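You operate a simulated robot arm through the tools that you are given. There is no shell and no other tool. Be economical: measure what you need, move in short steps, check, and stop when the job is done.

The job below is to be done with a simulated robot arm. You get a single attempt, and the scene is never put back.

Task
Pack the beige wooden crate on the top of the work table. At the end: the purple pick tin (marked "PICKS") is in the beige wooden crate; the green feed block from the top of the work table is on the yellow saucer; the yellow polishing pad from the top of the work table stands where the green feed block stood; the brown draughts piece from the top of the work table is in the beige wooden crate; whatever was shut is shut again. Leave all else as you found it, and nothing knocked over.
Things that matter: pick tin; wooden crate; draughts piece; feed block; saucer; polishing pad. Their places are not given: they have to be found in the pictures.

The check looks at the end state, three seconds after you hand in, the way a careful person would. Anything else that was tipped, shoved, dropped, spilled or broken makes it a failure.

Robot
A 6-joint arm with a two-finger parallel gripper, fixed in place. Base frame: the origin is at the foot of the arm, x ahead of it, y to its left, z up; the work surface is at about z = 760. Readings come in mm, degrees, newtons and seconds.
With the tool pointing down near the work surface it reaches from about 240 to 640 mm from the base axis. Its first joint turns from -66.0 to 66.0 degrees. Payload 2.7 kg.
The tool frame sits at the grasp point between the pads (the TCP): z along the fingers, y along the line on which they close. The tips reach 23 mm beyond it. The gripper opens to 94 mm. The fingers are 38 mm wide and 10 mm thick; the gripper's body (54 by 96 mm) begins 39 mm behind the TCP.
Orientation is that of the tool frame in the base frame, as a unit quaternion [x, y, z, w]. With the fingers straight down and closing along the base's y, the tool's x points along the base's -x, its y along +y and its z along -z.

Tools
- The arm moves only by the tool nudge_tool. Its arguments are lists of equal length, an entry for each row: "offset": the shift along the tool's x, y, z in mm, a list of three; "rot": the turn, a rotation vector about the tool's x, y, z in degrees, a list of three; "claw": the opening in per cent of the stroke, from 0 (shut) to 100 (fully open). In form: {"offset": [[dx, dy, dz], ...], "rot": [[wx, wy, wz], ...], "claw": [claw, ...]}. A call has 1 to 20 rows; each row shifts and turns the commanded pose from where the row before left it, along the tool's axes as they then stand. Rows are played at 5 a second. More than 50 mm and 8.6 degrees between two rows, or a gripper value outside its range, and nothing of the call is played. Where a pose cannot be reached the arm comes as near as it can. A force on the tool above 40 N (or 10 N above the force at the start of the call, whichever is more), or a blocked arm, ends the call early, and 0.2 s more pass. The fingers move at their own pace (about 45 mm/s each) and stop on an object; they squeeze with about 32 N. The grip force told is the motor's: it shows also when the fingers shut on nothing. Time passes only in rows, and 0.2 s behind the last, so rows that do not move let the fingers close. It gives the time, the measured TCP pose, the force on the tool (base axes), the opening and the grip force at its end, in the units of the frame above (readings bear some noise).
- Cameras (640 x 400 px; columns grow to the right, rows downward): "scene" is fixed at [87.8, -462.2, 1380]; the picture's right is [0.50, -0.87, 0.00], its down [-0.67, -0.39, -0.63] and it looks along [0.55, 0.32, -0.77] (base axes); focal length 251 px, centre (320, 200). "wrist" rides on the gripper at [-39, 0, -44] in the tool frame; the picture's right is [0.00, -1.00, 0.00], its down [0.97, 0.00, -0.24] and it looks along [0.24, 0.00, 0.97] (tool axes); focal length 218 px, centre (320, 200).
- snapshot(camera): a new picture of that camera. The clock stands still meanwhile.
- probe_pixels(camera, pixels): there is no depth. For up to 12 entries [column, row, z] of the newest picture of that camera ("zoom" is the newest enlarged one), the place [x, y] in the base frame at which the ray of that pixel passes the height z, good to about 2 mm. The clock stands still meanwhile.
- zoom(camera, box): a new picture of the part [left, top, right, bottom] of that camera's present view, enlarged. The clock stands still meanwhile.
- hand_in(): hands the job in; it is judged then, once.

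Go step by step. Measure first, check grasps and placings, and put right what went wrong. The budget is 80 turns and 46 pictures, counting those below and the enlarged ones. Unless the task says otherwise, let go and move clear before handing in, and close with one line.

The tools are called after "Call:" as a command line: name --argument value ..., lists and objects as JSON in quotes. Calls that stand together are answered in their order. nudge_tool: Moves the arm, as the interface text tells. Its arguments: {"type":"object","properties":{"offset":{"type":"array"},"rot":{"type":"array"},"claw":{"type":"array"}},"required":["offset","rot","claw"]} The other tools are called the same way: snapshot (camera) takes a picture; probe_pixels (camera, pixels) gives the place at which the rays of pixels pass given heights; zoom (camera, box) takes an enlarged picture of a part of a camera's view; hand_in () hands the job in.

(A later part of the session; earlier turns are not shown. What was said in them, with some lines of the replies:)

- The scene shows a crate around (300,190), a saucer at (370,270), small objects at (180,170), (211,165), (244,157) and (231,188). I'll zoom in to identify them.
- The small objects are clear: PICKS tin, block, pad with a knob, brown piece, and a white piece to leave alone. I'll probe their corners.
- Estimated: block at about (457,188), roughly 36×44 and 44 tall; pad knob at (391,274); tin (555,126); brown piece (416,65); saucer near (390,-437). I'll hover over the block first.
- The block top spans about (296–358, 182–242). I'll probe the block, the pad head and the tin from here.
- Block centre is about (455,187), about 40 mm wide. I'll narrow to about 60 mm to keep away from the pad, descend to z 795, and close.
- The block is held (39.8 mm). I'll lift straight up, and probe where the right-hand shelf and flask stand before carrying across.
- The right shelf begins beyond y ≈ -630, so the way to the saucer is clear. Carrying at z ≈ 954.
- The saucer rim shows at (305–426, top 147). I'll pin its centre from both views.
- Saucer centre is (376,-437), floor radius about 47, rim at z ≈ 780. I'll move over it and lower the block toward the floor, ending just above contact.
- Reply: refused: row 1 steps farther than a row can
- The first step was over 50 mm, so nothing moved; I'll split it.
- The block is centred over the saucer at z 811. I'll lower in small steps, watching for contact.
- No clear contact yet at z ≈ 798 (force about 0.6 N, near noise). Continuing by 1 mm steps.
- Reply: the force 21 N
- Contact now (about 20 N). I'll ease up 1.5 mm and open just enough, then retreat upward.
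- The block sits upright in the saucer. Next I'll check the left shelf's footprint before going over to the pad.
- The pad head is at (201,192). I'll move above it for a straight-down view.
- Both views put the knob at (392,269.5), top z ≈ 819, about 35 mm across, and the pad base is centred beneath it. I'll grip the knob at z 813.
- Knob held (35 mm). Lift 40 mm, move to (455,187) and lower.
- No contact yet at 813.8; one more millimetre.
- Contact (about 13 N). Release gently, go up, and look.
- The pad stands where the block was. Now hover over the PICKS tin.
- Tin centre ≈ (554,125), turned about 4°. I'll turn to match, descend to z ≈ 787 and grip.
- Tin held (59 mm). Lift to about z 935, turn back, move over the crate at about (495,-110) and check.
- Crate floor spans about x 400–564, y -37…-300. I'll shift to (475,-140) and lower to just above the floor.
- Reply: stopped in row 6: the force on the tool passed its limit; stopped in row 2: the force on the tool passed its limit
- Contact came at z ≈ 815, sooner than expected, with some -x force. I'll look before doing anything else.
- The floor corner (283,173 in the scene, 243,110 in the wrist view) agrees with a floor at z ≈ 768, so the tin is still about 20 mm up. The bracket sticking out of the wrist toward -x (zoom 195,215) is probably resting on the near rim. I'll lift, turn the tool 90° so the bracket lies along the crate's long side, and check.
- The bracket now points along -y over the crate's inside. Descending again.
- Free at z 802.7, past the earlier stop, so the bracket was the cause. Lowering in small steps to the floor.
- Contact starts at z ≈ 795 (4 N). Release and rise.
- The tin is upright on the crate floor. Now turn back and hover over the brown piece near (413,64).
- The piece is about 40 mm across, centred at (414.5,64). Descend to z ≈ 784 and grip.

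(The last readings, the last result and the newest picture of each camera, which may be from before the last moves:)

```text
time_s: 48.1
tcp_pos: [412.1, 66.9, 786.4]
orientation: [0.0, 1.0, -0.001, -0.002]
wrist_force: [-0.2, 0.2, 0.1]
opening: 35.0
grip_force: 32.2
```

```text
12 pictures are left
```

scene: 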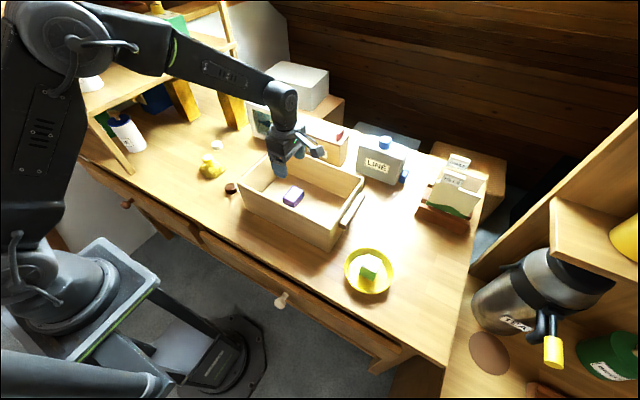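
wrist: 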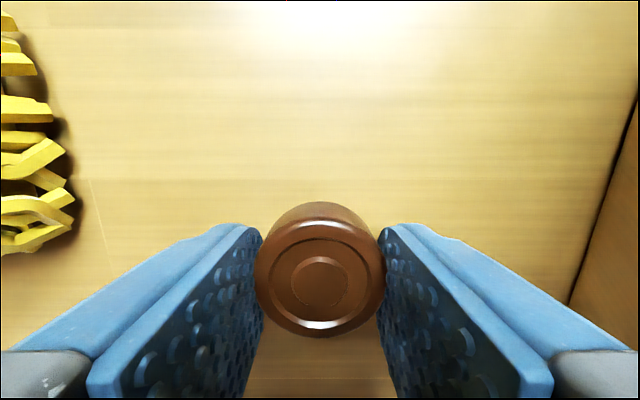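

Piece held (35 mm). Lift, carry to (478,-225) at height, and turn +90° there so the bracket lies over the middle of the crate.

Call:
nudge_tool --offset '[[0, 0, -40], [0, 0, -40], [0, 0, -40], [0, 0, -35], [0, 0, 0], [-9.5, -41.5, 0], [-9.5, -41.5, 0], [-9.5, -41.5, 0], [-9.5, -41.5, 0], [-9.5, -41.5, 0], [-9.5, -41.5, 0], [-9.5, -41.5, 0], [0, 0, 0]]' --rot '[[0, 0, 0], [0, 0, 0], [0, 0, 0], [0, 0, 0], [0, 0, 0], [0, 0, 0], [0, 0, 0], [0, 0, 0], [0, 0, 0], [0, 0, 0], [0, 0, 0], [0, 0, 0], [0, 0, 0]]' --claw '[0, 0, 0, 0, 0, 0, 0, 0, 0, 0, 0, 0, 0]'

Call:
nudge_tool --offset '[[0, 0, 0], [0, 0, 0], [0, 0, 0], [0, 0, 0], [0, 0, 0], [0, 0, 0], [0, 0, 0], [0, 0, 0], [0, 0, 0], [0, 0, 0], [0, 0, 0], [0, 0, 0], [0, 0, 0]]' --rot '[[0, 0, 8.2], [0, 0, 8.2], [0, 0, 8.2], [0, 0, 8.2], [0, 0, 8.2], [0, 0, 8.2], [0, 0, 8.2], [0, 0, 8.2], [0, 0, 8.2], [0, 0, 8.2], [0, 0, 8], [0, 0, 0], [0, 0, 0]]' --claw '[0, 0, 0, 0, 0, 0, 0, 0, 0, 0, 0, 0, 0]'

Call:
zoom --camera "scene" --box '[220, 110, 400, 260]'

```text
time_s: 51.0
tcp_pos: [479.9, -226.8, 941.3]
orientation: [-0.001, 1.0, -0.001, -0.002]
wrist_force: [-0.5, 0.4, -0.5]
opening: 35.0
grip_force: 31.6
```

```text
time_s: 53.8
tcp_pos: [480.2, -224.8, 942.2]
orientation: [0.707, 0.707, -0.001, 0.0]
wrist_force: [0.4, 0.7, -1.2]
opening: 35.1
grip_force: 31.8
```

```text
2.67 times, centred on (310, 185) of scene
```

zoom: 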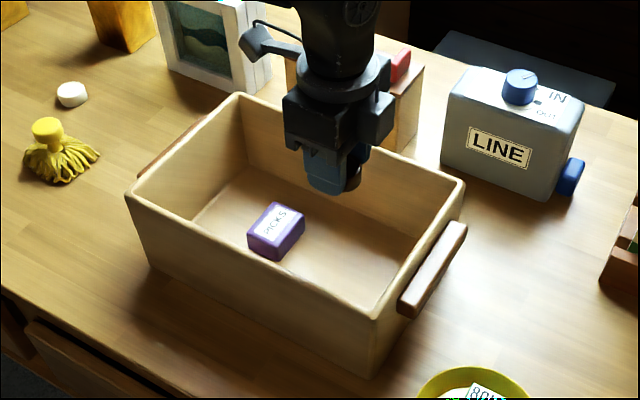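

Bracket points +y over the crate. Descend to just above the floor.

Call:
nudge_tool --offset '[[0, 0, 40], [0, 0, 40], [0, 0, 35], [0, 0, 17], [0, 0, 8], [0, 0, 0], [0, 0, 0]]' --rot '[[0, 0, 0], [0, 0, 0], [0, 0, 0], [0, 0, 0], [0, 0, 0], [0, 0, 0], [0, 0, 0]]' --claw '[0, 0, 0, 0, 0, 0, 0]'

Call:
nudge_tool --offset '[[0, 0, 2], [0, 0, 2], [0, 0, 1], [0, 0, 0]]' --rot '[[0, 0, 0], [0, 0, 0], [0, 0, 0], [0, 0, 0]]' --claw '[0, 0, 0, 0]'

```text
time_s: 55.4
tcp_pos: [479.9, -226.1, 801.0]
orientation: [0.707, 0.707, -0.001, 0.0]
wrist_force: [0.4, -0.7, -0.5]
opening: 34.9
grip_force: 32.2
```

```text
time_s: 56.4
tcp_pos: [478.8, -225.9, 796.8]
orientation: [0.708, 0.707, -0.002, -0.001]
wrist_force: [-0.2, 0.1, 0.5]
opening: 35.0
grip_force: 32.0
```

Call:
nudge_tool --offset '[[0, 0, 1], [0, 0, 1], [0, 0, 0]]' --rot '[[0, 0, 0], [0, 0, 0], [0, 0, 0]]' --claw '[0, 0, 0]'

```text
time_s: 57.1
tcp_pos: [480.8, -224.6, 795.2]
orientation: [0.707, 0.707, -0.001, 0.0]
wrist_force: [-5.7, 0.7, 19.8]
opening: 35.0
grip_force: 32.0
```

Contact (about 20 N). Ease up, release and rise.

Call:
nudge_tool --offset '[[0, 0, -1], [0, 0, 0], [0, 0, 0], [0, 0, 0], [0, 0, -20], [0, 0, -40], [0, 0, -40], [0, 0, -40], [0, 0, -20], [0, 0, 0]]' --rot '[[0, 0, 0], [0, 0, 0], [0, 0, 0], [0, 0, 0], [0, 0, 0], [0, 0, 0], [0, 0, 0], [0, 0, 0], [0, 0, 0], [0, 0, 0]]' --claw '[0, 60, 60, 60, 60, 60, 60, 60, 60, 60]'

Call:
snapshot --camera "scene"

Call:
zoom --camera "scene" --box '[150, 110, 410, 300]'

```text
time_s: 59.4
tcp_pos: [479.6, -224.2, 956.1]
orientation: [0.708, 0.706, -0.003, -0.001]
wrist_force: [0.2, 0.0, 0.5]
opening: 56.7
grip_force: 0.0
```

```text
10 pictures are left
```

scene: 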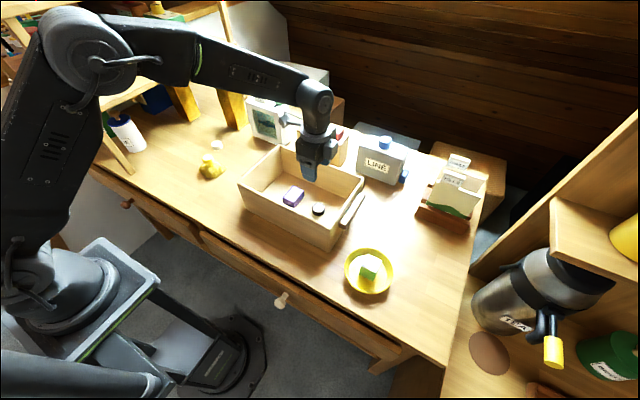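

```text
2.11 times, centred on (280, 205) of scene
```

zoom: 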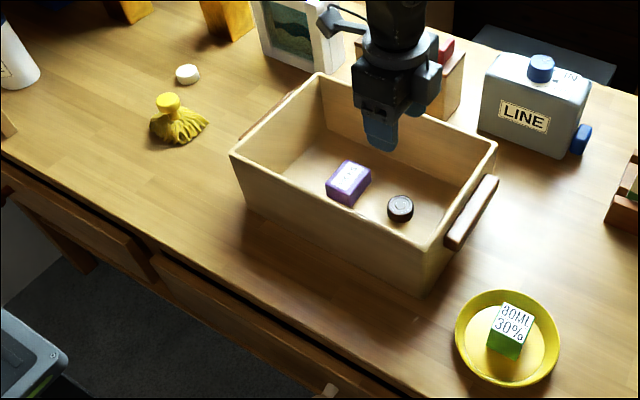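

Everything is in place. I'll compare the crate with the same enlarged view as at the start, since the bracket touched its rim.

Call:
zoom --camera "scene" --box '[230, 60, 510, 235]'

Call:
zoom --camera "scene" --box '[150, 120, 310, 220]'

```text
2.29 times, centred on (370, 148) of scene
```

zoom: 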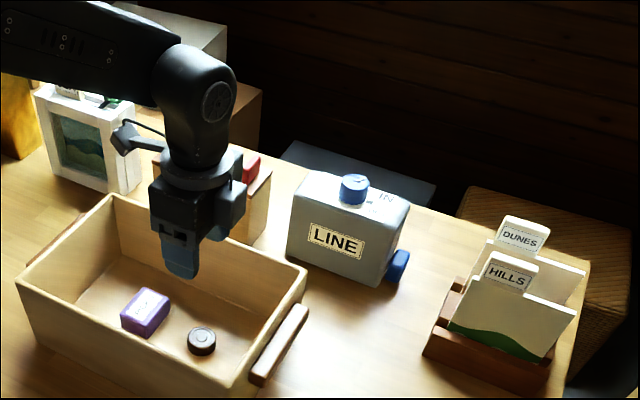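

```text
4.00 times, centred on (230, 170) of scene
```

zoom: 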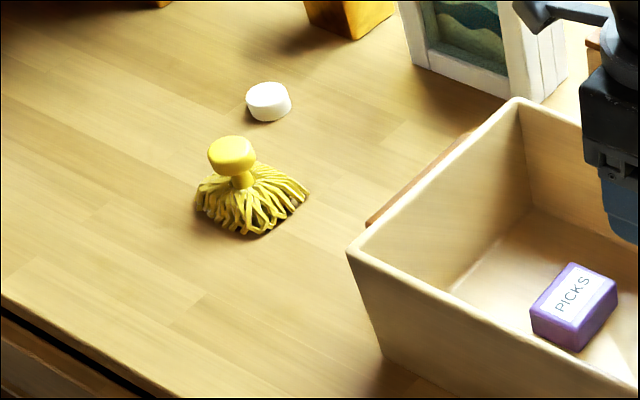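

The crate's corners (348,250 and 518,98 in the zoom) are where they were at the start. The pad stands on the block's old spot, and the arm is clear. Handing in.

Call:
hand_in

```text
The job is handed in.
```

I've handed the job in: the tin and the brown draughts piece are in the crate, the green block is on the saucer, and the yellow pad stands where the block stood. While I was lowering the tin, a bracket on the arm's wrist touched the crate's rim. The last pictures show the crate hasn't moved and nothing was knocked over.
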